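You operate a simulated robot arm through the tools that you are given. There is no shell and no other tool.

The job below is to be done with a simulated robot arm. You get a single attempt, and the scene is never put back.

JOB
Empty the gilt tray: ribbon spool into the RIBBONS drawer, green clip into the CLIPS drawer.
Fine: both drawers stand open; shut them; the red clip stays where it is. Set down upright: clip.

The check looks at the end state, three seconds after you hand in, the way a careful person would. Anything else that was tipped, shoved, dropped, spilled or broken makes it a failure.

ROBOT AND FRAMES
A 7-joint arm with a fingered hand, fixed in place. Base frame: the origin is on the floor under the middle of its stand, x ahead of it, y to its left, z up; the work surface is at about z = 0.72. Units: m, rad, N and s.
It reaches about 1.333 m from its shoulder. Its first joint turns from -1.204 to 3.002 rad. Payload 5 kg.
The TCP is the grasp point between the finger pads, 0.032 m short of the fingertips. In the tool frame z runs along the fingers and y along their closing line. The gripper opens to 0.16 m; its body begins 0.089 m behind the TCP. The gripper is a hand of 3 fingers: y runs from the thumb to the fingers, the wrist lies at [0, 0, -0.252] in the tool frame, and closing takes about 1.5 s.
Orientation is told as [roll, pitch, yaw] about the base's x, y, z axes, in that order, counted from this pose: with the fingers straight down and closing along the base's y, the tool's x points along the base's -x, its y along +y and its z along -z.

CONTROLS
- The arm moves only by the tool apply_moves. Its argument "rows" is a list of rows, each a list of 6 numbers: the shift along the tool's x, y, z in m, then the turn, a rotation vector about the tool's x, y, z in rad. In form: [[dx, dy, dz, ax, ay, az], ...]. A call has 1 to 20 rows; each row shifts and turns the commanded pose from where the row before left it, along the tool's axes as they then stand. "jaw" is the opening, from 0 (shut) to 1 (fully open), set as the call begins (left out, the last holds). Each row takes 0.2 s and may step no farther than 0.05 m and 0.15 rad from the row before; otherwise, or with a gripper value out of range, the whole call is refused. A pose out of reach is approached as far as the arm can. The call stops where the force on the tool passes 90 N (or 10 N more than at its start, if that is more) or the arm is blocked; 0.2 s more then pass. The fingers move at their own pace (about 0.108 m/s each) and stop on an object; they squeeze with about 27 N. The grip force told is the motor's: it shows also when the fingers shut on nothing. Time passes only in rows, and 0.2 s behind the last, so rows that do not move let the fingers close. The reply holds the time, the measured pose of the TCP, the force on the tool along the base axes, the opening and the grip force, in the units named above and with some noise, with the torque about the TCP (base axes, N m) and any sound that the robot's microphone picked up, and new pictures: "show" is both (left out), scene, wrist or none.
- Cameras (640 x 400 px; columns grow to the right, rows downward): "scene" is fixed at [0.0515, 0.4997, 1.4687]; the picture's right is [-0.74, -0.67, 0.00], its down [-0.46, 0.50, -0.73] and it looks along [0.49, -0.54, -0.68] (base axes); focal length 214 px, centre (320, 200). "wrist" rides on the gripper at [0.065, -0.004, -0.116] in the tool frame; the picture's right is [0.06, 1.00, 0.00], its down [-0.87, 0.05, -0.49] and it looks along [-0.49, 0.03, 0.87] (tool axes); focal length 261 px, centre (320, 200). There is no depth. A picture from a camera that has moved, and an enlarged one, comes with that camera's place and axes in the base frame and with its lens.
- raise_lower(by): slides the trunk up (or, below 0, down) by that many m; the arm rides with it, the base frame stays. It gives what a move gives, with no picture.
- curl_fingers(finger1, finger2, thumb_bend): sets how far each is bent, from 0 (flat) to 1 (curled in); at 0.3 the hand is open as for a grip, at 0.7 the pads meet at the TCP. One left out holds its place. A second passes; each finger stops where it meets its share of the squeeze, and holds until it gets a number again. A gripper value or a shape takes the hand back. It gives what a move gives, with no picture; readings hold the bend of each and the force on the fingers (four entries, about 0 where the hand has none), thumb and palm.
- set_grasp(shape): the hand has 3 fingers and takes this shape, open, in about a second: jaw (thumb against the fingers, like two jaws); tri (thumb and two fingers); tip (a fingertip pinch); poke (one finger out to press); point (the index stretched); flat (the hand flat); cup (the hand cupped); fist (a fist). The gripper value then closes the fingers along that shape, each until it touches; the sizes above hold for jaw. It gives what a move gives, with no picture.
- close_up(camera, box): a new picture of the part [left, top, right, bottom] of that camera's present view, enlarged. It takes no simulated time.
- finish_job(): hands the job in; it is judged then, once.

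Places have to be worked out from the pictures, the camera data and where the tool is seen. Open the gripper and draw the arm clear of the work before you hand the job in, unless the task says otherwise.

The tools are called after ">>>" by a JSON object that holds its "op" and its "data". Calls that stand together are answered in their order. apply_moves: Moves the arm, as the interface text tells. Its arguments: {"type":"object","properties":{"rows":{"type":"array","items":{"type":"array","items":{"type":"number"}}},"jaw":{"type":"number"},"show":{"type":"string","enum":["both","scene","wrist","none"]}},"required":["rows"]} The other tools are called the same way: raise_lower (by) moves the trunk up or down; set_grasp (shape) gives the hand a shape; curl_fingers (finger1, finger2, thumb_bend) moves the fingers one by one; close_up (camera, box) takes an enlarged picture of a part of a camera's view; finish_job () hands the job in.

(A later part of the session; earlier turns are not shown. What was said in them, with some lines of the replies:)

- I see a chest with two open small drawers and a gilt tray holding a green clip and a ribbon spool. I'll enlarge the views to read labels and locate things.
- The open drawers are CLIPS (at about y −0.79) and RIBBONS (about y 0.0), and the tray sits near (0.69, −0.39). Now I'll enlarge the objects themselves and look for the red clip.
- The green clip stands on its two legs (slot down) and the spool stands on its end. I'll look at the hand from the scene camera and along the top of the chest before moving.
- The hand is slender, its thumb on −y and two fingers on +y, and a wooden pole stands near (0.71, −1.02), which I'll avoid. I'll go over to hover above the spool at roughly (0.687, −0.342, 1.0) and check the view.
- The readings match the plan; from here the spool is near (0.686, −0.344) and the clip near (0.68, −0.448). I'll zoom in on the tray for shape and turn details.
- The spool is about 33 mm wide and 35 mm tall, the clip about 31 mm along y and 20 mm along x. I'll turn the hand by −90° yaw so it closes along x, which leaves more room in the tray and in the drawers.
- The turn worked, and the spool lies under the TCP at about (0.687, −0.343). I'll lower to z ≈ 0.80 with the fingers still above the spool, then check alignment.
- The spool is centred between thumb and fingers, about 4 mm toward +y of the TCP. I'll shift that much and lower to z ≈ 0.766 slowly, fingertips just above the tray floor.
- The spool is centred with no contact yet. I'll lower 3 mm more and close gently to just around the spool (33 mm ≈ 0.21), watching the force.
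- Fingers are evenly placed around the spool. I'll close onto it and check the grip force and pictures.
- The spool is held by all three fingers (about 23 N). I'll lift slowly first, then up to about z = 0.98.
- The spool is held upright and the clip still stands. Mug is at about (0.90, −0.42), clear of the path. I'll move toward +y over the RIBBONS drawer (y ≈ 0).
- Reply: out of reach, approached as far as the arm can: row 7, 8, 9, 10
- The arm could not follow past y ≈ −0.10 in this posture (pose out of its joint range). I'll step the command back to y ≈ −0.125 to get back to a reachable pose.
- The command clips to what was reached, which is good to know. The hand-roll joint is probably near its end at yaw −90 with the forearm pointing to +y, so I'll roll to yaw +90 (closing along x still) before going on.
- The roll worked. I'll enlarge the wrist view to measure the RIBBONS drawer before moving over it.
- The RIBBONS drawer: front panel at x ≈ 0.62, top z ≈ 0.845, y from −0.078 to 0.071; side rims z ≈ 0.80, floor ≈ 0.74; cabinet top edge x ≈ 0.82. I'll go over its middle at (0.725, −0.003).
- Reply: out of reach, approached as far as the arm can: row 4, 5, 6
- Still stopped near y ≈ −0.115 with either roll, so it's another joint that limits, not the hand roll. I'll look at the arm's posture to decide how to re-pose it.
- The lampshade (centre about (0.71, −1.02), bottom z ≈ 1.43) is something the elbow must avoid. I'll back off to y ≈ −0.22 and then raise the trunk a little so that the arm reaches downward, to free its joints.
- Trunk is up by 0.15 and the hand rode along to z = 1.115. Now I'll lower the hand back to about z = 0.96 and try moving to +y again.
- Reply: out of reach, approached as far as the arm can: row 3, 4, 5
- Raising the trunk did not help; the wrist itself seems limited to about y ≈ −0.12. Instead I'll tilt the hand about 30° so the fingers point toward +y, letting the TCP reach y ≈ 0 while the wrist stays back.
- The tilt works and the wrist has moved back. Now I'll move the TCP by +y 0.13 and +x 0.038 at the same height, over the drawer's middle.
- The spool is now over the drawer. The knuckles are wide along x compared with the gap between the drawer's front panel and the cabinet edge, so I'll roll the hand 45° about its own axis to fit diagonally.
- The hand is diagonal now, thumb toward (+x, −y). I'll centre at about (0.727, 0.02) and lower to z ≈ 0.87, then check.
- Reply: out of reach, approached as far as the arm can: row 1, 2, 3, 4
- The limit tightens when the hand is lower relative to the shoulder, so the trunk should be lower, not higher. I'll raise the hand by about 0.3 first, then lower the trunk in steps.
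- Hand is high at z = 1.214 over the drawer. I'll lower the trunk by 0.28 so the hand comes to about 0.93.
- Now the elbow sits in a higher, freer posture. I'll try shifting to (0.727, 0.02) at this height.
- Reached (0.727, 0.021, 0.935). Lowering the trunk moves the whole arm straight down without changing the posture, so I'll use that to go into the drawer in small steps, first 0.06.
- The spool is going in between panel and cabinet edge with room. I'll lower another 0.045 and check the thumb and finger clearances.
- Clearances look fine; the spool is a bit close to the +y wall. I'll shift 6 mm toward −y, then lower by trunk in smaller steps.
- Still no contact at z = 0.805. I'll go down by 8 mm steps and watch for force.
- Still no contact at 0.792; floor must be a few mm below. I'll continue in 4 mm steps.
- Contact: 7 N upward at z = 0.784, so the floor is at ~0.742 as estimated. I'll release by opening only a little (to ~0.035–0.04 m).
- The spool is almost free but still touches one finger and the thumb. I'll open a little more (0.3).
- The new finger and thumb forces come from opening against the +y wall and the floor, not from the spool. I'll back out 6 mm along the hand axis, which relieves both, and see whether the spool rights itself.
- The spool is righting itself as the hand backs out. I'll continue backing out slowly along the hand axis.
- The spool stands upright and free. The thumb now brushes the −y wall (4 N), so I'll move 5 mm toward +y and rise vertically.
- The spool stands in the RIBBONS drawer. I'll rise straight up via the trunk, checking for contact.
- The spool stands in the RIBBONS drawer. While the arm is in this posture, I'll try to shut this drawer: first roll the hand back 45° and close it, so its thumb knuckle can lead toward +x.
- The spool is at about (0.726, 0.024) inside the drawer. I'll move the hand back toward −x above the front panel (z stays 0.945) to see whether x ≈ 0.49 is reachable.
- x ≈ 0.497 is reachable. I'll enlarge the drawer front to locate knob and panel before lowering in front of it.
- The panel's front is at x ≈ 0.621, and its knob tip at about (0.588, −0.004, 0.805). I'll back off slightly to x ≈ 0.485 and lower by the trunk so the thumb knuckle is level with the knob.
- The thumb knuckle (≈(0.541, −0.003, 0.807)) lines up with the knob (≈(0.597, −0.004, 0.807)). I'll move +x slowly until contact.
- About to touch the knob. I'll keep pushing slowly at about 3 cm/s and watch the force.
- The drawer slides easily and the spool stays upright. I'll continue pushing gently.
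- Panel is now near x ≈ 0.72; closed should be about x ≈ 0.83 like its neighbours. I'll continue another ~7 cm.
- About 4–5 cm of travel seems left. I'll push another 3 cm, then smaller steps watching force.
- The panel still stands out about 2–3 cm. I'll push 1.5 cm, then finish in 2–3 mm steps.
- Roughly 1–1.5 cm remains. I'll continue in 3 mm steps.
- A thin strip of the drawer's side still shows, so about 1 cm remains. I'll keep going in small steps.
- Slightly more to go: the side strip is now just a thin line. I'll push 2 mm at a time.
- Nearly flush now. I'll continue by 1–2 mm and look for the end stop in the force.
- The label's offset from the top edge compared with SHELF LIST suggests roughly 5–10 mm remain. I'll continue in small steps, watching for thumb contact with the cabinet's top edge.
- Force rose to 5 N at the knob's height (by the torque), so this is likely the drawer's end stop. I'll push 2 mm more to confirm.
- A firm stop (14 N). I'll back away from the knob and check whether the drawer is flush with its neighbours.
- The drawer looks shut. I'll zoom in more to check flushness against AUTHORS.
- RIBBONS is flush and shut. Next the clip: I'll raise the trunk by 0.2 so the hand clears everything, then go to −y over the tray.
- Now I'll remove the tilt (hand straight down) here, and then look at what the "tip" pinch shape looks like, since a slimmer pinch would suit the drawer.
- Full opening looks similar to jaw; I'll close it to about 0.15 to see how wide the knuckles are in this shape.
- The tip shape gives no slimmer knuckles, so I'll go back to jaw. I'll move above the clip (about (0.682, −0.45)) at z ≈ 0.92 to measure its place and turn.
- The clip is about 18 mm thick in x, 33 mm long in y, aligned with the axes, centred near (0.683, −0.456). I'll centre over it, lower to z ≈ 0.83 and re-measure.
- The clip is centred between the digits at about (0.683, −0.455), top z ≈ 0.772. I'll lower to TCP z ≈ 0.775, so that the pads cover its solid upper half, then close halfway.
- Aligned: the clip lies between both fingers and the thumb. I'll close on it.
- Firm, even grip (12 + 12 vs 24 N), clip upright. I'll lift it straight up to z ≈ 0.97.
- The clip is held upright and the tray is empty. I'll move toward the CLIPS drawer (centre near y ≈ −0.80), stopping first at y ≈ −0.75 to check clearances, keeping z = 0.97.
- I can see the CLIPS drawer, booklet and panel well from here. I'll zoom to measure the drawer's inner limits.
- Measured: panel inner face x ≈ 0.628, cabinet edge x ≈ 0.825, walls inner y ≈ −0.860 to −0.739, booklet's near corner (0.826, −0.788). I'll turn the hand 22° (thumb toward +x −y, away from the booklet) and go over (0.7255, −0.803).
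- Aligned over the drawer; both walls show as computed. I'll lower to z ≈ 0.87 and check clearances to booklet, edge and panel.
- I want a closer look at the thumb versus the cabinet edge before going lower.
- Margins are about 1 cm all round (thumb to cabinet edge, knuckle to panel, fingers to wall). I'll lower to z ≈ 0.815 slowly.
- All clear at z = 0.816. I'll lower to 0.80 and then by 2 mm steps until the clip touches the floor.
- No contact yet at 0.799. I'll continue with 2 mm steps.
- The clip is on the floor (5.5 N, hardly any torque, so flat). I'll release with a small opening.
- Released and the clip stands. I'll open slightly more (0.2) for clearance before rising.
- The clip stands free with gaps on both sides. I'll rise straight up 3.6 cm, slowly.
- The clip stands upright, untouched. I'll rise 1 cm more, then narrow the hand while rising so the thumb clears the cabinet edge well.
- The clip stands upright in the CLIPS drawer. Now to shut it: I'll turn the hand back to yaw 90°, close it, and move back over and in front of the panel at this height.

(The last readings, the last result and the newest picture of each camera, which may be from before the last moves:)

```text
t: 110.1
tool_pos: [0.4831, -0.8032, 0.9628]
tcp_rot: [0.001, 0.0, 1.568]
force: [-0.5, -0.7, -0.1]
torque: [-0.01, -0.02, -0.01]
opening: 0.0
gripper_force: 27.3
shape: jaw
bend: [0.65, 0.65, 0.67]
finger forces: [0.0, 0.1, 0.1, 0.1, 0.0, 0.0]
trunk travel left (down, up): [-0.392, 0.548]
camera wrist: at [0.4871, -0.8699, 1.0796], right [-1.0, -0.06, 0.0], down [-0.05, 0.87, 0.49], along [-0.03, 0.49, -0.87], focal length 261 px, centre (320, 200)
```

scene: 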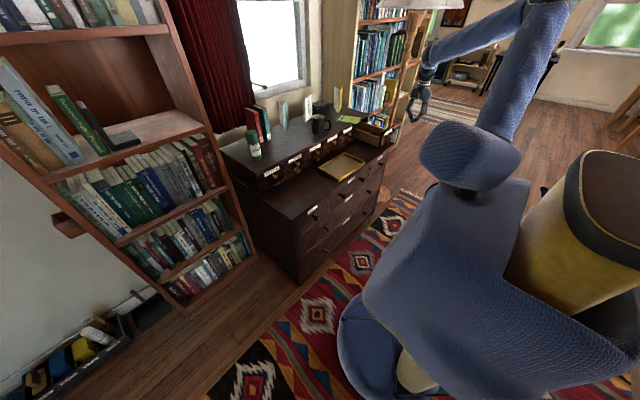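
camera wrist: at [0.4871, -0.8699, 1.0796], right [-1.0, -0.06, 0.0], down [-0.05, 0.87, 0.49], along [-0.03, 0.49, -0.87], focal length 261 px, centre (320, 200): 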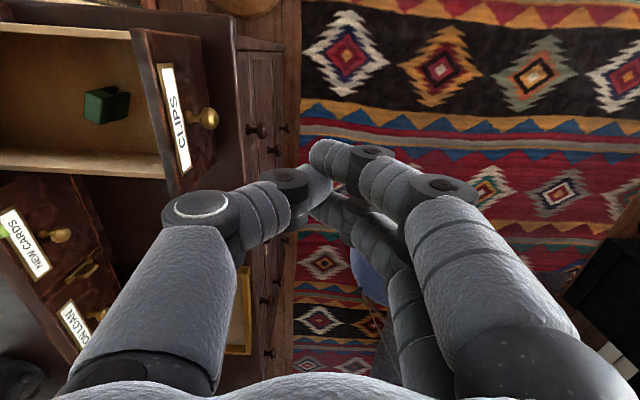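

Knob of CLIPS is at about (0.597, −0.805, 0.807). I'll pitch the hand by 15° so the palm leans back away from the booklet, then lower in front of the knob.

>>> {"op": "apply_moves", "data": {"rows": [[0, 0, 0, 0.13, 0, 0], [0, 0, 0, 0.13, 0, 0], [0.002, 0.0103, 0.0386, 0, 0, 0], [0, 0.0103, 0.0386, 0, 0, 0], [0, 0.0103, 0.0386, 0, 0, 0], [0, 0.0103, 0.0386, 0, 0, 0], [0, 0.0055, 0.0205, 0, 0, 0], [0, 0, 0, 0, 0, 0]], "show": "both"}}

>>> {"op": "close_up", "data": {"camera": "scene", "box": [350, 80, 440, 170]}}

```text
t: 111.9
tool_pos: [0.4826, -0.8068, 0.7819]
tcp_rot: [-0.26, -0.001, 1.569]
force: [-0.9, -0.2, 0.1]
torque: [0.03, 0.0, -0.04]
opening: 0.0
gripper_force: 27.0
shape: jaw
bend: [0.65, 0.65, 0.67]
finger forces: [0.1, 0.1, 0.0, 0.1, 0.0, 0.0]
trunk travel left (down, up): [-0.392, 0.548]
camera wrist: at [0.4563, -0.8731, 0.8951], right [-0.96, -0.06, -0.26], down [-0.18, 0.87, 0.46], along [0.19, 0.49, -0.85], focal length 261 px, centre (320, 200)
```

scene: 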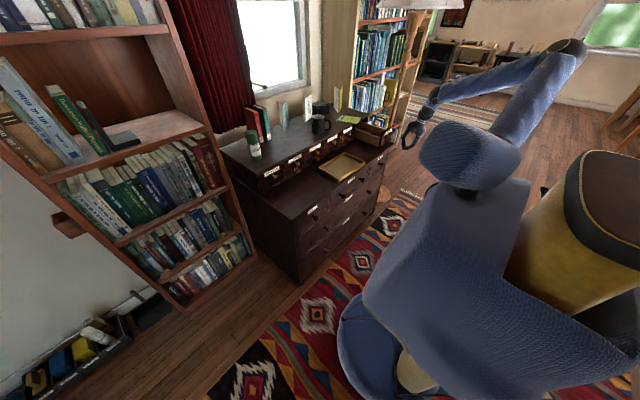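
wrist: 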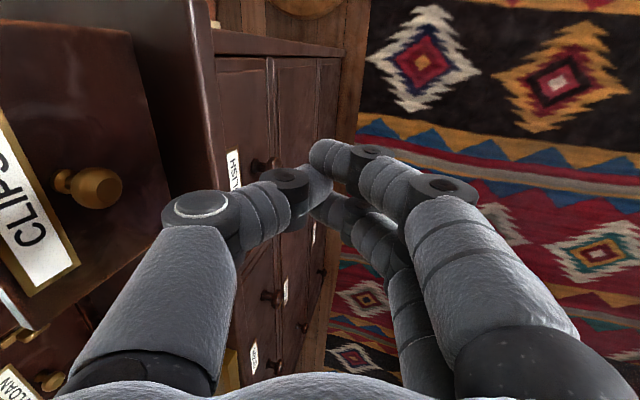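

```text
4.44 times, centred on (395, 125) of scene
camera zoom: at [0.0515, 0.4997, 1.4687], right [-0.74, -0.67, 0.0], down [-0.46, 0.5, -0.73], along [0.49, -0.54, -0.68], focal length 953 px, centre (-13, 533)
```

zoom: 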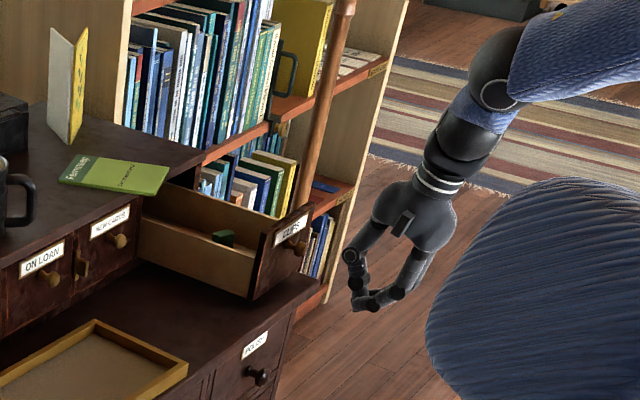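

The knuckle is at about (0.528, −0.811, 0.812) and the knob at (0.595, −0.805, 0.806). I'll adjust by 4–5 mm and approach toward +x.

>>> {"op": "apply_moves", "data": {"rows": [[-0.004, 0.0013, 0.0048, 0, 0, 0], [0, -0.0097, 0.0026, 0, 0, 0], [0, -0.0097, 0.0026, 0, 0, 0], [0, -0.0077, 0.0021, 0, 0, 0], [0, -0.0048, 0.0013, 0, 0, 0], [0, 0, 0, 0, 0, 0]], "show": "wrist"}}

>>> {"op": "close_up", "data": {"camera": "wrist", "box": [0, 100, 280, 275]}}

>>> {"op": "close_up", "data": {"camera": "scene", "box": [350, 90, 430, 160]}}

```text
t: 113.3
tool_pos: [0.5166, -0.8019, 0.777]
tcp_rot: [-0.261, 0.002, 1.568]
force: [-0.2, -0.4, 0.0]
torque: [-0.02, 0.0, 0.03]
opening: 0.0001
gripper_force: 26.1
shape: jaw
bend: [0.65, 0.65, 0.67]
finger forces: [0.0, 0.0, 0.0, 0.0, 0.1, 0.1]
trunk travel left (down, up): [-0.392, 0.548]
camera wrist: at [0.49, -0.8677, 0.8906], right [-0.96, -0.06, -0.26], down [-0.18, 0.87, 0.46], along [0.19, 0.49, -0.85], focal length 261 px, centre (320, 200)
```

wrist: 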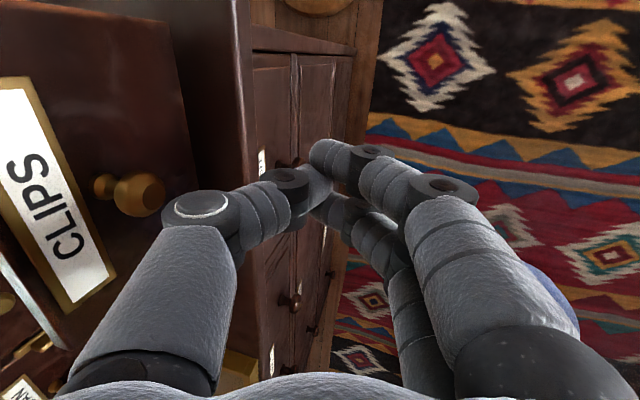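

```text
2.29 times, centred on (140, 188) of wrist
camera zoom: at [0.49, -0.8677, 0.8906], right [-0.96, -0.06, -0.26], down [-0.18, 0.87, 0.46], along [0.19, 0.49, -0.85], focal length 596 px, centre (731, 229)
```

zoom: 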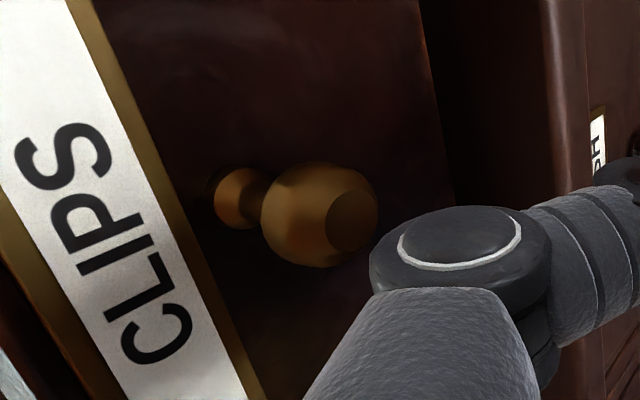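

```text
5.71 times, centred on (390, 125) of scene
camera zoom: at [0.0515, 0.4997, 1.4687], right [-0.74, -0.67, 0.0], down [-0.46, 0.5, -0.73], along [0.49, -0.54, -0.68], focal length 1226 px, centre (-80, 629)
```

zoom: 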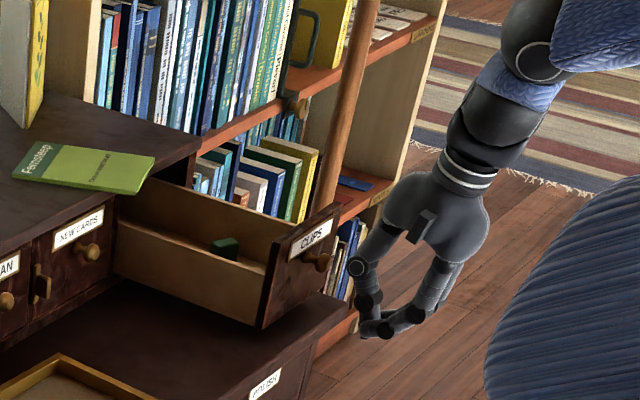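

A gap of about 1 cm remains, aligned with the knob. I'll push gently, starting slowly so the clip does not tip.

>>> {"op": "apply_moves", "data": {"rows": [[0, -0.0039, 0.001, 0, 0, 0], [0, -0.0029, 0.0008, 0, 0, 0], [0, -0.0029, 0.0008, 0, 0, 0], [0, -0.0029, 0.0008, 0, 0, 0], [0, -0.0034, 0.0009, 0, 0, 0], [0, -0.0034, 0.0009, 0, 0, 0], [0, -0.0034, 0.0009, 0, 0, 0], [0, -0.0029, 0.0008, 0, 0, 0], [0, -0.0019, 0.0005, 0, 0, 0], [0, 0, 0, 0, 0, 0]], "show": "wrist"}}

>>> {"op": "close_up", "data": {"camera": "scene", "box": [350, 90, 430, 160]}}

```text
t: 115.5
tool_pos: [0.5454, -0.8026, 0.7769]
tcp_rot: [-0.26, -0.001, 1.57]
force: [-4.1, 2.1, 0.4]
torque: [-0.06, -0.16, 0.08]
opening: 0.0
gripper_force: 27.4
shape: jaw
bend: [0.65, 0.65, 0.67]
finger forces: [0.0, 0.0, 0.0, 0.1, 4.1, 0.0]
trunk travel left (down, up): [-0.392, 0.548]
camera wrist: at [0.5187, -0.868, 0.8905], right [-0.96, -0.06, -0.26], down [-0.18, 0.87, 0.46], along [0.19, 0.49, -0.85], focal length 261 px, centre (320, 200)
```

wrist: 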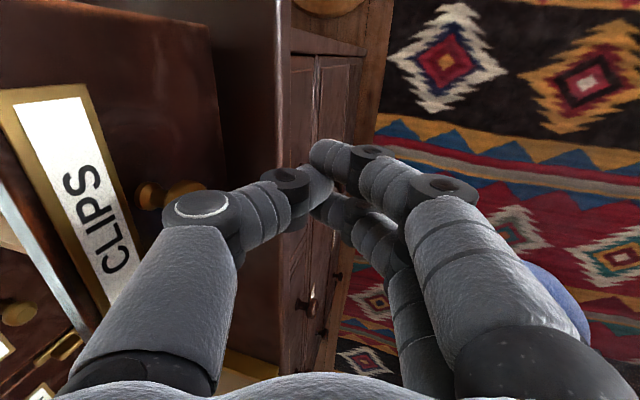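

```text
5.71 times, centred on (390, 125) of scene
camera zoom: at [0.0515, 0.4997, 1.4687], right [-0.74, -0.67, 0.0], down [-0.46, 0.5, -0.73], along [0.49, -0.54, -0.68], focal length 1226 px, centre (-80, 629)
```

zoom: 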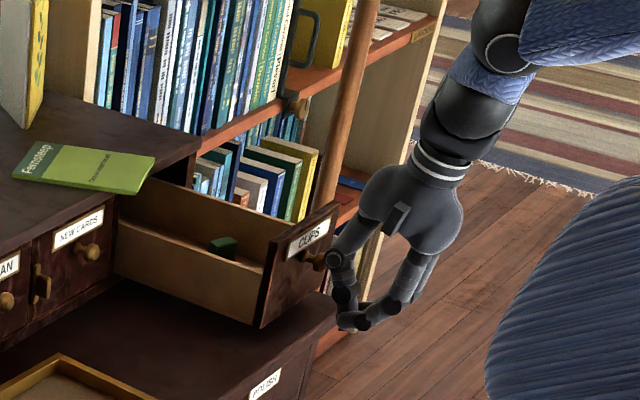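

Contact made; this drawer resists a bit more (about 4 N). I'll keep pushing slowly in small steps and watch the force and the clip.

>>> {"op": "apply_moves", "data": {"rows": [[0, -0.0019, 0.0005, 0, 0, 0], [0, -0.0019, 0.0005, 0, 0, 0], [0, -0.0019, 0.0005, 0, 0, 0], [0, -0.0019, 0.0005, 0, 0, 0], [0, 0, 0, 0, 0, 0]], "show": "none"}}

>>> {"op": "close_up", "data": {"camera": "scene", "box": [350, 90, 430, 160]}}

>>> {"op": "close_up", "data": {"camera": "wrist", "box": [0, 60, 320, 260]}}

```text
t: 116.7
tool_pos: [0.5537, -0.8025, 0.7774]
tcp_rot: [-0.259, 0.0, 1.568]
force: [-0.3, -0.1, 0.5]
torque: [0.03, -0.07, -0.03]
opening: 0.0
gripper_force: 27.5
shape: jaw
bend: [0.65, 0.65, 0.67]
finger forces: [0.0, 0.0, 0.0, 0.1, 0.8, 0.0]
trunk travel left (down, up): [-0.392, 0.548]
```

```text
5.71 times, centred on (390, 125) of scene
camera zoom: at [0.0515, 0.4997, 1.4687], right [-0.74, -0.67, 0.0], down [-0.46, 0.5, -0.73], along [0.49, -0.54, -0.68], focal length 1226 px, centre (-80, 629)
```

zoom: 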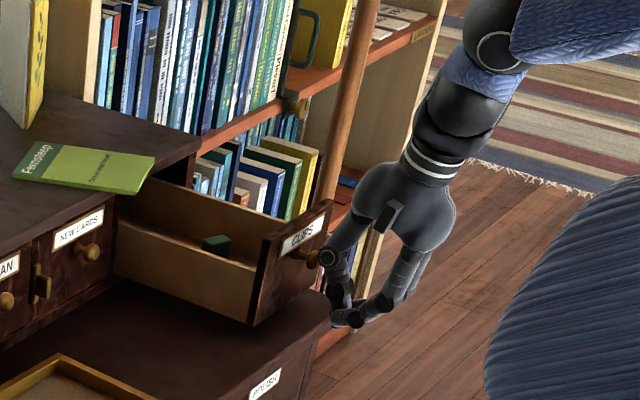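

```text
2.00 times, centred on (160, 160) of wrist
camera zoom: at [0.5271, -0.8687, 0.8904], right [-0.96, -0.06, -0.26], down [-0.18, 0.87, 0.46], along [0.2, 0.49, -0.85], focal length 521 px, centre (640, 280)
```

zoom: 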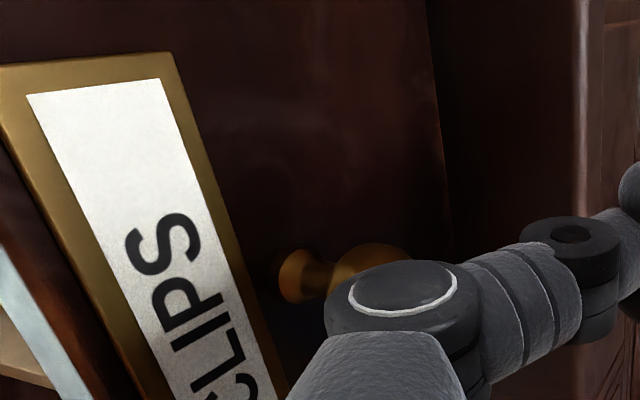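

The drawer slides now with under 1 N; the clip stands. The knob touches slightly below the knuckle's middle, so I'll lower 4 mm while continuing slowly.

>>> {"op": "apply_moves", "data": {"rows": [[0, -0.0019, 0.0005, 0, 0, 0], [0, -0.0023, 0.0027, 0, 0, 0], [0, -0.0023, 0.0027, 0, 0, 0], [0, -0.0039, 0.001, 0, 0, 0], [0, -0.0039, 0.001, 0, 0, 0], [0, -0.0039, 0.001, 0, 0, 0], [0, -0.0039, 0.001, 0, 0, 0], [0, -0.0029, 0.0008, 0, 0, 0], [0, -0.0019, 0.0005, 0, 0, 0], [0, 0, 0, 0, 0, 0]], "show": "none"}}

>>> {"op": "close_up", "data": {"camera": "scene", "box": [350, 90, 430, 160]}}

>>> {"op": "close_up", "data": {"camera": "wrist", "box": [0, 60, 320, 260]}}

```text
t: 118.9
tool_pos: [0.5822, -0.8011, 0.7735]
tcp_rot: [-0.26, 0.001, 1.573]
force: [-2.3, -0.3, -0.5]
torque: [-0.01, -0.02, 0.04]
opening: 0.0001
gripper_force: 26.5
shape: jaw
bend: [0.65, 0.65, 0.67]
finger forces: [0.1, 0.0, 0.0, 0.0, 1.2, 0.0]
trunk travel left (down, up): [-0.392, 0.548]
```

```text
5.71 times, centred on (390, 125) of scene
camera zoom: at [0.0515, 0.4997, 1.4687], right [-0.74, -0.67, 0.0], down [-0.46, 0.5, -0.73], along [0.49, -0.54, -0.68], focal length 1226 px, centre (-80, 629)
```

zoom: 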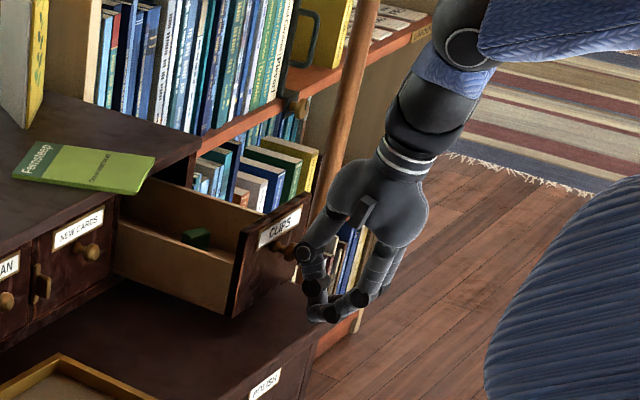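

```text
2.00 times, centred on (160, 160) of wrist
camera zoom: at [0.5561, -0.8677, 0.8865], right [-0.96, -0.06, -0.26], down [-0.18, 0.87, 0.46], along [0.19, 0.49, -0.85], focal length 521 px, centre (640, 280)
```

zoom: 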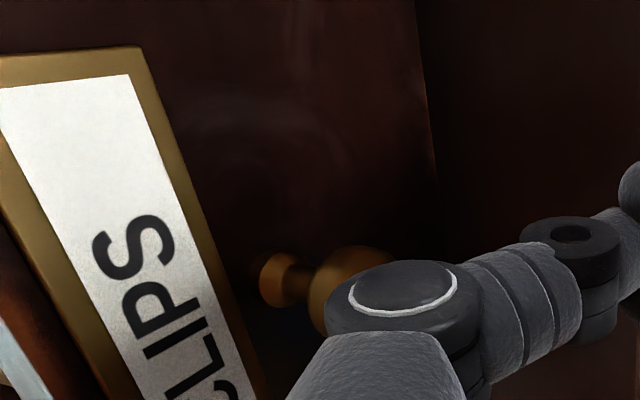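

Moving well, clip upright; fingertips are about 1.5 cm above the ledge. I'll continue pushing.

>>> {"op": "apply_moves", "data": {"rows": [[0, -0.0029, 0.0008, 0, 0, 0], [0, -0.0039, 0.001, 0, 0, 0], [0, -0.0048, 0.0013, 0, 0, 0], [0, -0.0048, 0.0013, 0, 0, 0], [0, -0.0048, 0.0013, 0, 0, 0], [0, -0.0048, 0.0013, 0, 0, 0], [0, -0.0048, 0.0013, 0, 0, 0], [0, -0.0048, 0.0013, 0, 0, 0], [0, -0.0039, 0.001, 0, 0, 0], [0, -0.0029, 0.0008, 0, 0, 0], [0, -0.0019, 0.0005, 0, 0, 0], [0, 0, 0, 0, 0, 0]], "show": "none"}}

>>> {"op": "close_up", "data": {"camera": "scene", "box": [340, 80, 420, 150]}}

>>> {"op": "close_up", "data": {"camera": "wrist", "box": [0, 60, 320, 260]}}

```text
t: 121.5
tool_pos: [0.6279, -0.8009, 0.7719]
tcp_rot: [-0.26, 0.0, 1.569]
force: [-1.6, -0.6, -0.3]
torque: [-0.01, -0.02, -0.06]
opening: 0.0
gripper_force: 27.2
shape: jaw
bend: [0.65, 0.65, 0.67]
finger forces: [0.1, 0.0, 0.0, 0.1, 0.9, 0.0]
trunk travel left (down, up): [-0.392, 0.548]
```

```text
5.71 times, centred on (380, 115) of scene
camera zoom: at [0.0515, 0.4997, 1.4687], right [-0.74, -0.67, 0.0], down [-0.46, 0.5, -0.73], along [0.49, -0.54, -0.68], focal length 1226 px, centre (-23, 686)
```

zoom: 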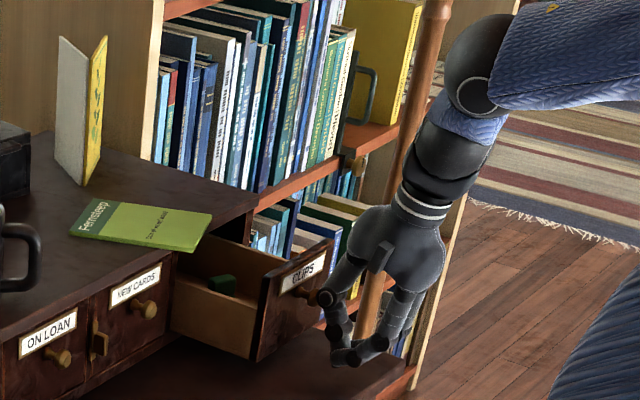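

```text
2.00 times, centred on (160, 160) of wrist
camera zoom: at [0.6019, -0.8676, 0.8865], right [-0.96, -0.06, -0.26], down [-0.18, 0.87, 0.46], along [0.19, 0.49, -0.85], focal length 521 px, centre (640, 280)
```

zoom: 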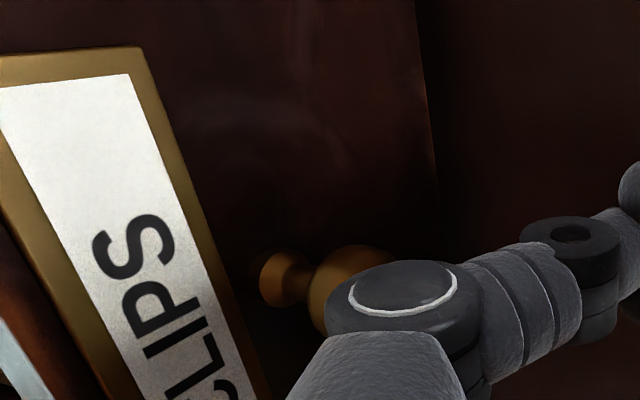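

Good steady motion. I'll continue for another ~6 cm at the same slow pace.

>>> {"op": "apply_moves", "data": {"rows": [[0, -0.0029, 0.0008, 0, 0, 0], [0, -0.0039, 0.001, 0, 0, 0], [0, -0.0048, 0.0013, 0, 0, 0], [0, -0.0048, 0.0013, 0, 0, 0], [0, -0.0048, 0.0013, 0, 0, 0], [0, -0.0048, 0.0013, 0, 0, 0], [0, -0.0048, 0.0013, 0, 0, 0], [0, -0.0048, 0.0013, 0, 0, 0], [0, -0.0048, 0.0013, 0, 0, 0], [0, -0.0048, 0.0013, 0, 0, 0], [0, -0.0048, 0.0013, 0, 0, 0], [0, -0.0039, 0.001, 0, 0, 0], [0, -0.0029, 0.0008, 0, 0, 0], [0, -0.0019, 0.0005, 0, 0, 0], [0, 0, 0, 0, 0, 0]], "show": "none"}}

>>> {"op": "close_up", "data": {"camera": "scene", "box": [340, 80, 420, 150]}}

>>> {"op": "close_up", "data": {"camera": "wrist", "box": [0, 60, 320, 260]}}

```text
t: 124.7
tool_pos: [0.6901, -0.8011, 0.7727]
tcp_rot: [-0.259, -0.002, 1.569]
force: [-0.8, -0.4, -0.4]
torque: [-0.03, 0.02, 0.01]
opening: 0.0001
gripper_force: 26.8
shape: jaw
bend: [0.65, 0.65, 0.67]
finger forces: [0.0, 0.1, 0.0, 0.1, 1.2, 0.1]
trunk travel left (down, up): [-0.392, 0.548]
```

```text
5.71 times, centred on (380, 115) of scene
camera zoom: at [0.0515, 0.4997, 1.4687], right [-0.74, -0.67, 0.0], down [-0.46, 0.5, -0.73], along [0.49, -0.54, -0.68], focal length 1226 px, centre (-23, 686)
```

zoom: 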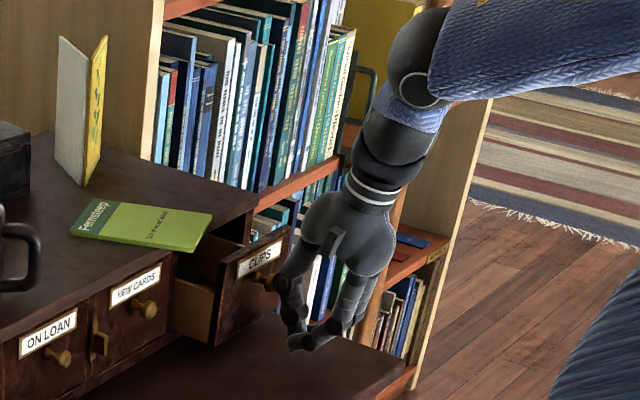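

```text
2.00 times, centred on (160, 160) of wrist
camera zoom: at [0.6622, -0.868, 0.886], right [-0.96, -0.06, -0.26], down [-0.18, 0.87, 0.46], along [0.19, 0.49, -0.85], focal length 521 px, centre (640, 280)
```

zoom: 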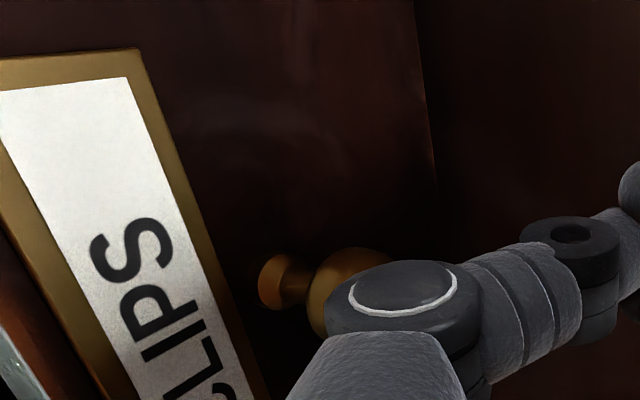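

About 7 cm may remain. I'll push another 3.5 cm.

>>> {"op": "apply_moves", "data": {"rows": [[0, -0.0029, 0.0008, 0, 0, 0], [0, -0.0039, 0.001, 0, 0, 0], [0, -0.0048, 0.0013, 0, 0, 0], [0, -0.0048, 0.0013, 0, 0, 0], [0, -0.0048, 0.0013, 0, 0, 0], [0, -0.0048, 0.0013, 0, 0, 0], [0, -0.0039, 0.001, 0, 0, 0], [0, -0.0029, 0.0008, 0, 0, 0], [0, -0.0019, 0.0005, 0, 0, 0], [0, 0, 0, 0, 0, 0]], "show": "none"}}

>>> {"op": "close_up", "data": {"camera": "scene", "box": [340, 90, 410, 150]}}

>>> {"op": "close_up", "data": {"camera": "wrist", "box": [0, 60, 320, 260]}}

```text
t: 126.9
tool_pos: [0.7242, -0.8014, 0.7729]
tcp_rot: [-0.261, 0.0, 1.569]
force: [-1.5, -0.8, -0.3]
torque: [0.03, -0.02, -0.03]
opening: 0.0002
gripper_force: 27.3
shape: jaw
bend: [0.65, 0.65, 0.67]
finger forces: [0.1, 0.1, 0.0, 0.1, 1.1, 0.0]
trunk travel left (down, up): [-0.392, 0.548]
```

```text
6.67 times, centred on (375, 120) of scene
camera zoom: at [0.0515, 0.4997, 1.4687], right [-0.74, -0.67, 0.0], down [-0.46, 0.5, -0.73], along [0.49, -0.54, -0.68], focal length 1430 px, centre (-47, 733)
```

zoom: 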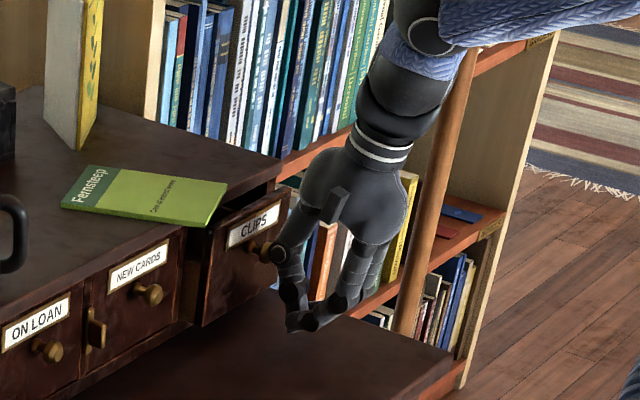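

```text
2.00 times, centred on (160, 160) of wrist
camera zoom: at [0.6984, -0.8678, 0.8862], right [-0.96, -0.06, -0.26], down [-0.18, 0.87, 0.46], along [0.19, 0.49, -0.85], focal length 521 px, centre (640, 280)
```

zoom: 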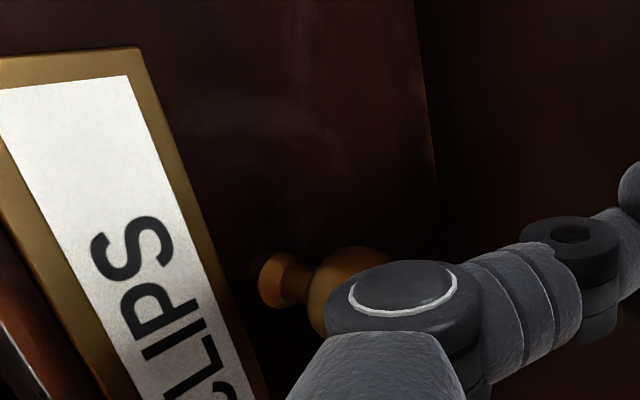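

About 3 cm of travel remains. I'll push 2 cm, then finish in small steps.

>>> {"op": "apply_moves", "data": {"rows": [[0, -0.0029, 0.0008, 0, 0, 0], [0, -0.0034, 0.0009, 0, 0, 0], [0, -0.0034, 0.0009, 0, 0, 0], [0, -0.0034, 0.0009, 0, 0, 0], [0, -0.0029, 0.0008, 0, 0, 0], [0, -0.0019, 0.0005, 0, 0, 0], [0, -0.001, 0.0003, 0, 0, 0], [0, 0, 0, 0, 0, 0]], "show": "none"}}

>>> {"op": "close_up", "data": {"camera": "scene", "box": [340, 90, 400, 145]}}

>>> {"op": "close_up", "data": {"camera": "wrist", "box": [0, 60, 320, 400]}}

```text
t: 128.7
tool_pos: [0.7443, -0.802, 0.7708]
tcp_rot: [-0.26, 0.0, 1.569]
force: [-1.2, 0.4, -0.5]
torque: [-0.01, -0.05, -0.01]
opening: 0.0
gripper_force: 26.9
shape: jaw
bend: [0.65, 0.65, 0.67]
finger forces: [0.0, 0.0, 0.1, 0.1, 1.1, 0.1]
trunk travel left (down, up): [-0.392, 0.548]
```

```text
7.27 times, centred on (370, 118) of scene
camera zoom: at [0.0515, 0.4997, 1.4687], right [-0.74, -0.67, 0.0], down [-0.46, 0.5, -0.73], along [0.49, -0.54, -0.68], focal length 1560 px, centre (-44, 800)
```

zoom: 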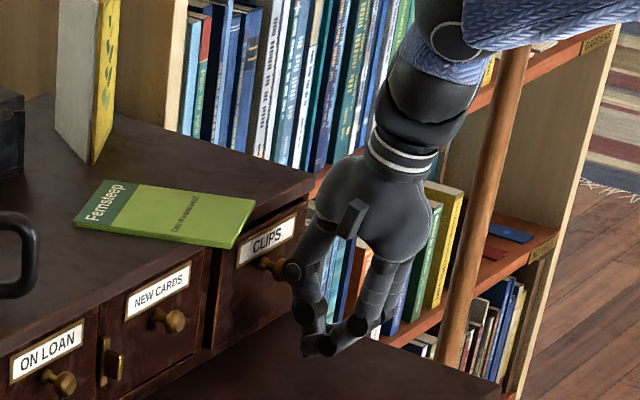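

```text
1.18 times, centred on (160, 230) of wrist
camera zoom: at [0.7183, -0.8677, 0.885], right [-0.96, -0.06, -0.26], down [-0.18, 0.87, 0.46], along [0.19, 0.49, -0.85], focal length 307 px, centre (508, 165)
```

zoom: 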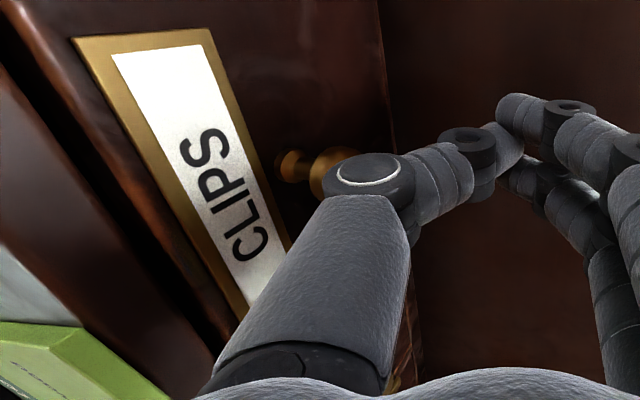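

About 1.5–2 cm to go, and the booklet is clear of the hand. Continuing in 3 mm steps.

>>> {"op": "apply_moves", "data": {"rows": [[0, -0.0024, 0.0006, 0, 0, 0], [0, -0.0029, 0.0008, 0, 0, 0], [0, -0.0029, 0.0008, 0, 0, 0], [0, -0.0019, 0.0005, 0, 0, 0], [0, -0.001, 0.0003, 0, 0, 0], [0, 0, 0, 0, 0, 0]], "show": "none"}}

>>> {"op": "close_up", "data": {"camera": "scene", "box": [340, 90, 400, 145]}}

>>> {"op": "close_up", "data": {"camera": "wrist", "box": [0, 60, 320, 400]}}

```text
t: 130.1
tool_pos: [0.7555, -0.8024, 0.7722]
tcp_rot: [-0.261, 0.0, 1.568]
force: [-1.4, 0.2, 0.5]
torque: [0.04, -0.07, 0.0]
opening: 0.0
gripper_force: 27.8
shape: jaw
bend: [0.65, 0.65, 0.67]
finger forces: [0.1, 0.1, 0.0, 0.1, 1.0, 0.0]
trunk travel left (down, up): [-0.392, 0.548]
```

```text
7.27 times, centred on (370, 118) of scene
camera zoom: at [0.0515, 0.4997, 1.4687], right [-0.74, -0.67, 0.0], down [-0.46, 0.5, -0.73], along [0.49, -0.54, -0.68], focal length 1560 px, centre (-44, 800)
```

zoom: 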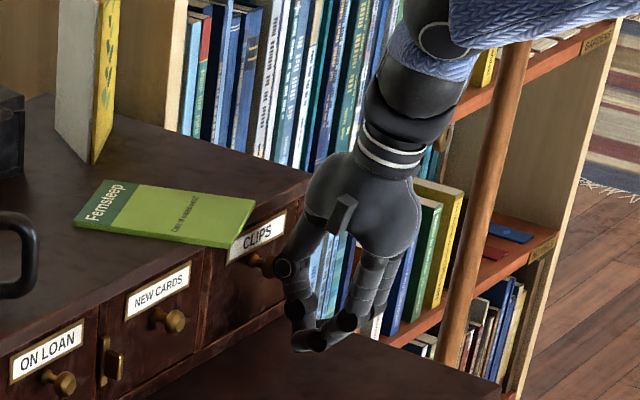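

```text
1.18 times, centred on (160, 230) of wrist
camera zoom: at [0.7297, -0.8679, 0.8858], right [-0.96, -0.06, -0.26], down [-0.18, 0.87, 0.46], along [0.19, 0.49, -0.85], focal length 307 px, centre (508, 165)
```

zoom: 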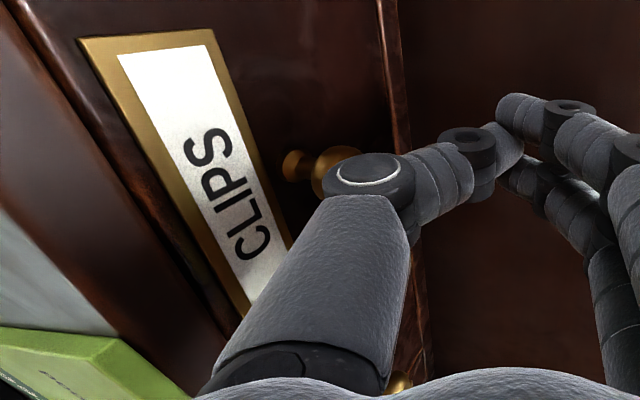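

It looks nearly flush. I'll continue by 2 mm steps until I feel the end stop.

>>> {"op": "apply_moves", "data": {"rows": [[0, -0.0019, 0.0005, 0, 0, 0], [0, -0.001, 0.0003, 0, 0, 0], [0, 0, 0, 0, 0, 0]], "show": "none"}}

>>> {"op": "apply_moves", "data": {"rows": [[0, -0.0019, 0.0005, 0, 0, 0], [0, -0.001, 0.0003, 0, 0, 0], [0, 0, 0, 0, 0, 0]], "show": "none"}}

>>> {"op": "close_up", "data": {"camera": "scene", "box": [340, 100, 390, 145]}}

```text
t: 130.9
tool_pos: [0.7577, -0.8017, 0.7728]
tcp_rot: [-0.259, 0.0, 1.569]
force: [-16.8, 4.6, 0.6]
torque: [-0.22, -0.7, 0.27]
opening: 0.0
gripper_force: 27.2
shape: jaw
bend: [0.65, 0.65, 0.67]
finger forces: [0.0, 0.0, 0.0, 0.1, 16.1, 0.0]
trunk travel left (down, up): [-0.392, 0.548]
```

```text
t: 131.7
tool_pos: [0.7583, -0.8028, 0.7739]
tcp_rot: [-0.261, 0.0, 1.57]
force: [-35.0, 11.9, 1.4]
torque: [-0.51, -1.56, 0.54]
opening: 0.0
gripper_force: 27.4
shape: jaw
bend: [0.65, 0.65, 0.65]
finger forces: [0.0, 0.1, 0.0, 0.0, 35.8, 0.0]
trunk travel left (down, up): [-0.392, 0.548]
```

```text
8.89 times, centred on (365, 122) of scene
camera zoom: at [0.0515, 0.4997, 1.4687], right [-0.74, -0.67, 0.0], down [-0.46, 0.5, -0.73], along [0.49, -0.54, -0.68], focal length 1906 px, centre (-80, 889)
```

zoom: 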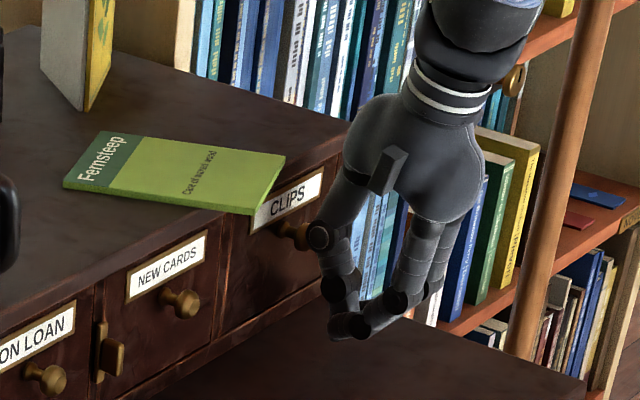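

End stop reached (force rises to 35 N at knob height). I'll back away gently and inspect.

>>> {"op": "apply_moves", "data": {"rows": [[0, 0.0029, -0.0008, 0, 0, 0], [0, 0.0048, -0.0013, 0, 0, 0], [0, 0.0145, -0.0039, 0, 0, 0], [0, 0.029, -0.0077, 0, 0, 0], [0, 0.0386, -0.0103, 0, 0, 0], [0, 0.0386, -0.0103, 0, 0, 0], [0, 0.0386, -0.0103, 0, 0, 0], [0, 0, 0, 0, 0, 0]], "show": "both"}}

>>> {"op": "close_up", "data": {"camera": "scene", "box": [320, 90, 420, 165]}}

>>> {"op": "close_up", "data": {"camera": "scene", "box": [340, 105, 390, 145]}}

```text
t: 133.5
tool_pos: [0.5887, -0.801, 0.7727]
tcp_rot: [-0.26, -0.001, 1.572]
force: [0.0, -0.2, 0.5]
torque: [0.02, -0.05, -0.03]
opening: 0.0
gripper_force: 27.3
shape: jaw
bend: [0.65, 0.65, 0.67]
finger forces: [0.1, 0.0, 0.0, 0.0, 0.0, 0.0]
trunk travel left (down, up): [-0.392, 0.548]
camera wrist: at [0.563, -0.8675, 0.8865], right [-0.96, -0.06, -0.26], down [-0.18, 0.87, 0.46], along [0.19, 0.49, -0.85], focal length 261 px, centre (320, 200)
```

scene: 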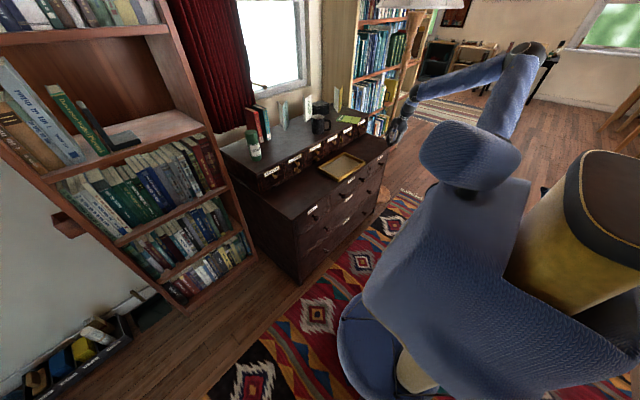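
wrist: 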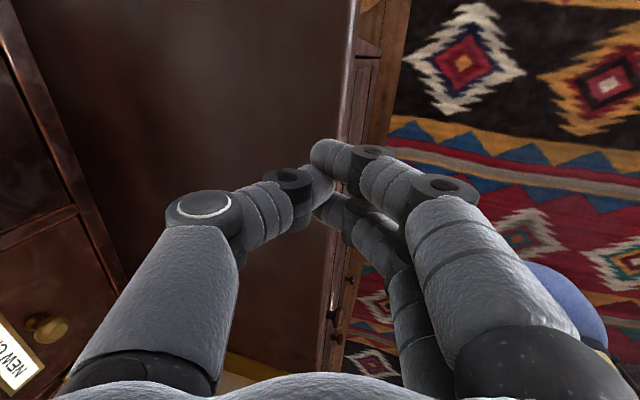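

```text
5.33 times, centred on (370, 128) of scene
camera zoom: at [0.0515, 0.4997, 1.4687], right [-0.74, -0.67, 0.0], down [-0.46, 0.5, -0.73], along [0.49, -0.54, -0.68], focal length 1144 px, centre (53, 587)
```

zoom: 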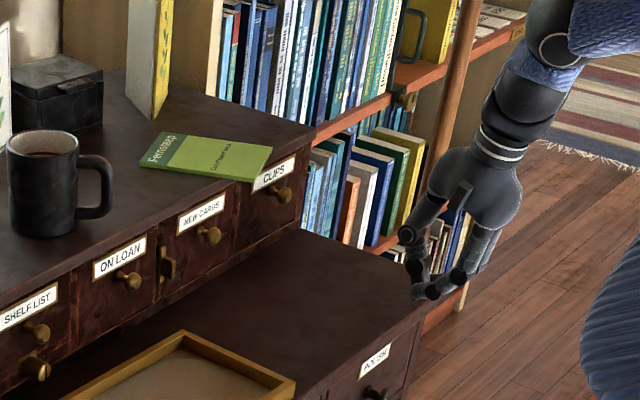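

```text
10.00 times, centred on (365, 125) of scene
camera zoom: at [0.0515, 0.4997, 1.4687], right [-0.74, -0.67, 0.0], down [-0.46, 0.5, -0.73], along [0.49, -0.54, -0.68], focal length 2145 px, centre (-130, 950)
```

zoom: 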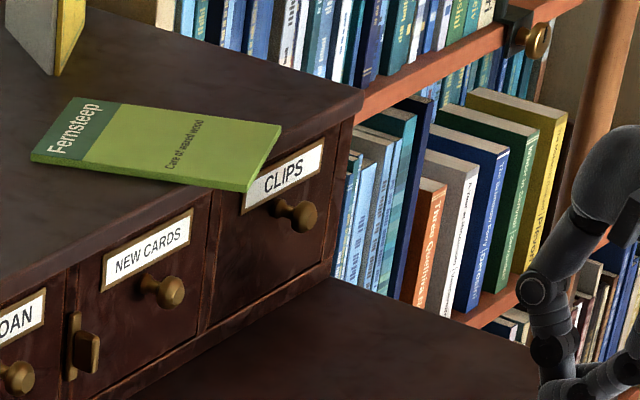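

CLIPS is shut flush with NEW CARDS and the booklet is undisturbed. I'll draw the arm back and up, then open the hand and do a final check of everything.

>>> {"op": "apply_moves", "data": {"rows": [[0, 0.0193, -0.0051, 0, 0, 0], [0, 0.029, -0.0077, 0, 0, 0], [0, -0.0077, -0.029, 0, 0, 0], [0, -0.0103, -0.0386, 0, 0, 0], [0, -0.0103, -0.0386, 0, 0, 0], [0, -0.0103, -0.0386, 0, 0, 0], [0, -0.0103, -0.0386, 0, 0, 0], [0, -0.0103, -0.0386, 0, 0, 0], [0, 0, 0, -0.13, 0, 0], [0, 0, 0, -0.13, 0, 0], [0, 0, 0, 0, 0, 0]], "show": "both"}}

>>> {"op": "close_up", "data": {"camera": "scene", "box": [210, 80, 400, 200]}}

>>> {"op": "close_up", "data": {"camera": "scene", "box": [255, 130, 335, 195]}}

```text
t: 135.9
tool_pos: [0.5393, -0.8018, 1.0008]
tcp_rot: [-0.001, 0.001, 1.568]
force: [-0.1, -1.1, -0.1]
torque: [-0.02, 0.04, 0.02]
opening: 0.0001
gripper_force: 27.0
shape: jaw
bend: [0.65, 0.65, 0.67]
finger forces: [0.1, 0.0, 0.0, 0.0, 0.0, 0.0]
trunk travel left (down, up): [-0.392, 0.548]
camera wrist: at [0.5427, -0.8687, 1.1181], right [-1.0, -0.06, 0.0], down [-0.05, 0.87, 0.49], along [-0.03, 0.49, -0.87], focal length 261 px, centre (320, 200)
```

scene: 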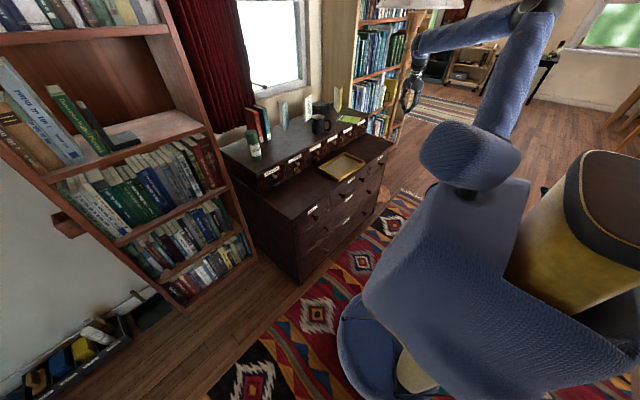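
wrist: 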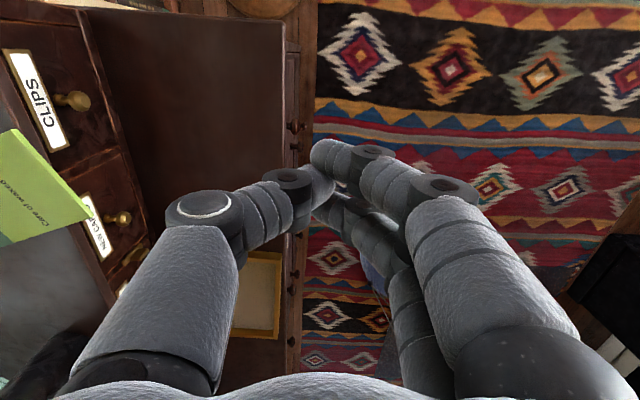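

```text
3.33 times, centred on (305, 140) of scene
camera zoom: at [0.0515, 0.4997, 1.4687], right [-0.74, -0.67, 0.0], down [-0.46, 0.5, -0.73], along [0.49, -0.54, -0.68], focal length 715 px, centre (370, 400)
```

zoom: 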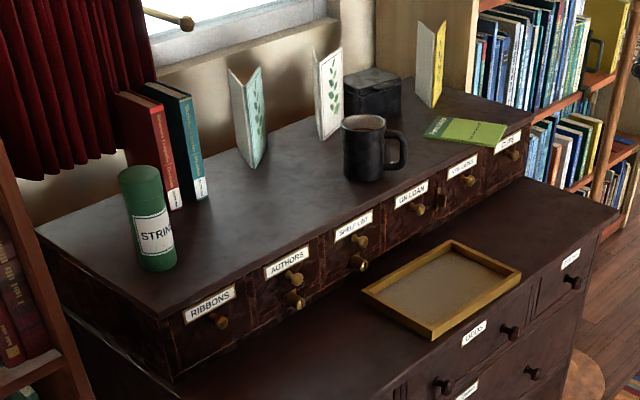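

```text
6.15 times, centred on (295, 162) of scene
camera zoom: at [0.0515, 0.4997, 1.4687], right [-0.74, -0.67, 0.0], down [-0.46, 0.5, -0.73], along [0.49, -0.54, -0.68], focal length 1320 px, centre (474, 431)
```

zoom: 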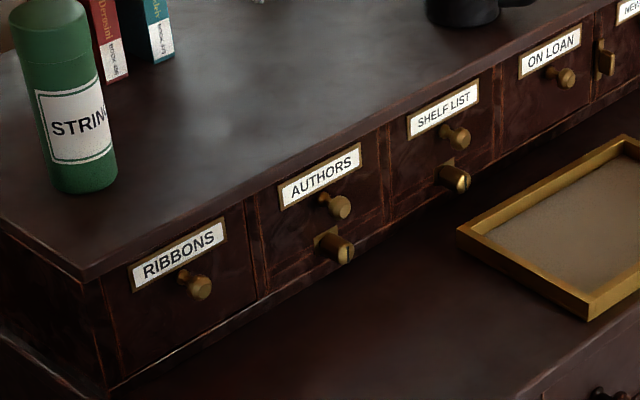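

RIBBONS, CLIPS and all neighbours are in line and flush, the tray is empty and everything else stands as before. I'll open the hand and move a bit further away from the chest.

>>> {"op": "apply_moves", "data": {"rows": [[0, 0.02, -0.01, 0, 0, 0], [0, 0.03, -0.01, 0, 0, 0], [-0.02, 0.02, -0.01, 0, 0, 0], [-0.02, 0, 0, 0, 0, 0], [0, 0, 0, 0, 0, 0], [0, 0, 0, 0, 0, 0], [0, 0, 0, 0, 0, 0]], "jaw": 1.0, "show": "both"}}

>>> {"op": "close_up", "data": {"camera": "scene", "box": [330, 90, 410, 150]}}

```text
t: 137.5
tool_pos: [0.4691, -0.762, 1.0328]
tcp_rot: [-0.001, -0.001, 1.569]
force: [0.6, 0.8, -0.1]
torque: [0.02, 0.03, -0.04]
opening: 0.1602
gripper_force: 0.1
shape: jaw
bend: [0.3, 0.3, 0.3]
finger forces: [0.0, 0.0, 0.0, 0.0, 0.0, 0.1]
trunk travel left (down, up): [-0.392, 0.548]
camera wrist: at [0.4736, -0.8281, 1.1492], right [-1.0, -0.06, 0.0], down [-0.05, 0.87, 0.49], along [-0.03, 0.49, -0.87], focal length 261 px, centre (320, 200)
```

scene: 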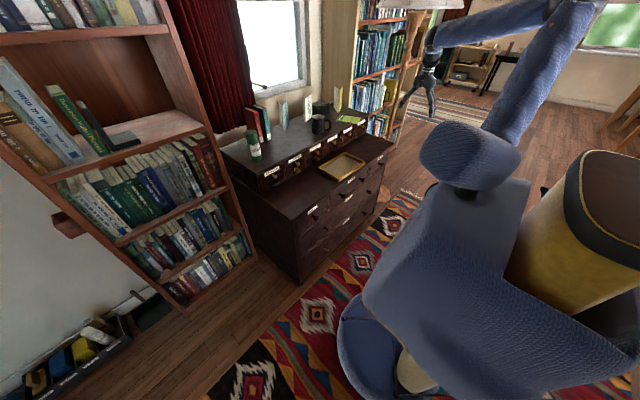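
wrist: 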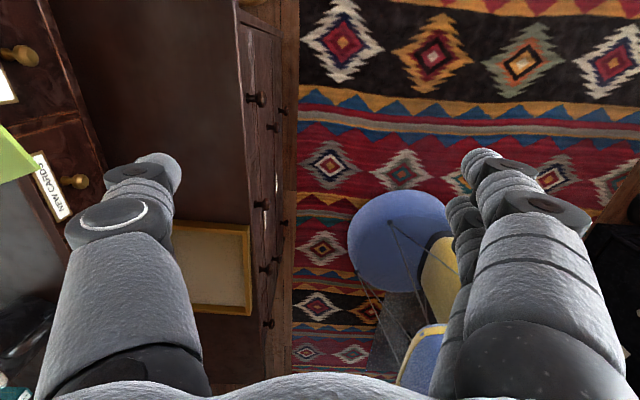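

```text
6.67 times, centred on (370, 120) of scene
camera zoom: at [0.0515, 0.4997, 1.4687], right [-0.74, -0.67, 0.0], down [-0.46, 0.5, -0.73], along [0.49, -0.54, -0.68], focal length 1430 px, centre (-13, 733)
```

zoom: 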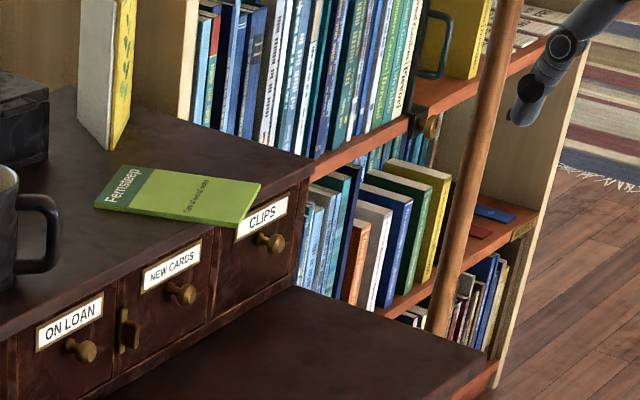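

Both drawers are shut and flush, the tray is empty, the booklet and everything else are where they were, and the arm is clear with the hand open. I'm handing in.

>>> {"op": "finish_job", "data": {}}

```text
The job is handed in.
```

I emptied the tray and shut both drawers, then handed the job in. The result of the check has not come back to me.

- **Ribbon spool:** it is in the RIBBONS drawer, standing on its end. I felt the end stop when shutting the drawer, and its front lines up with the drawers beside it.
- **Green clip:** it is in the CLIPS drawer, set down upright on its two legs. It was still standing when it went out of view partway through the push. I shut the drawer slowly, but I could not see inside it at the end.
- **CLIPS drawer:** it stuck briefly at the start of the push (about 4 N), then slid easily to its stop. Its front is flush.
- **Red clip:** I did not identify it for certain, but I touched nothing except the spool, the green clip and the two drawers. The booklet hanging over the CLIPS drawer, the mug and the string bottle look undisturbed.

I left the hand open and the arm drawn back from the chest.
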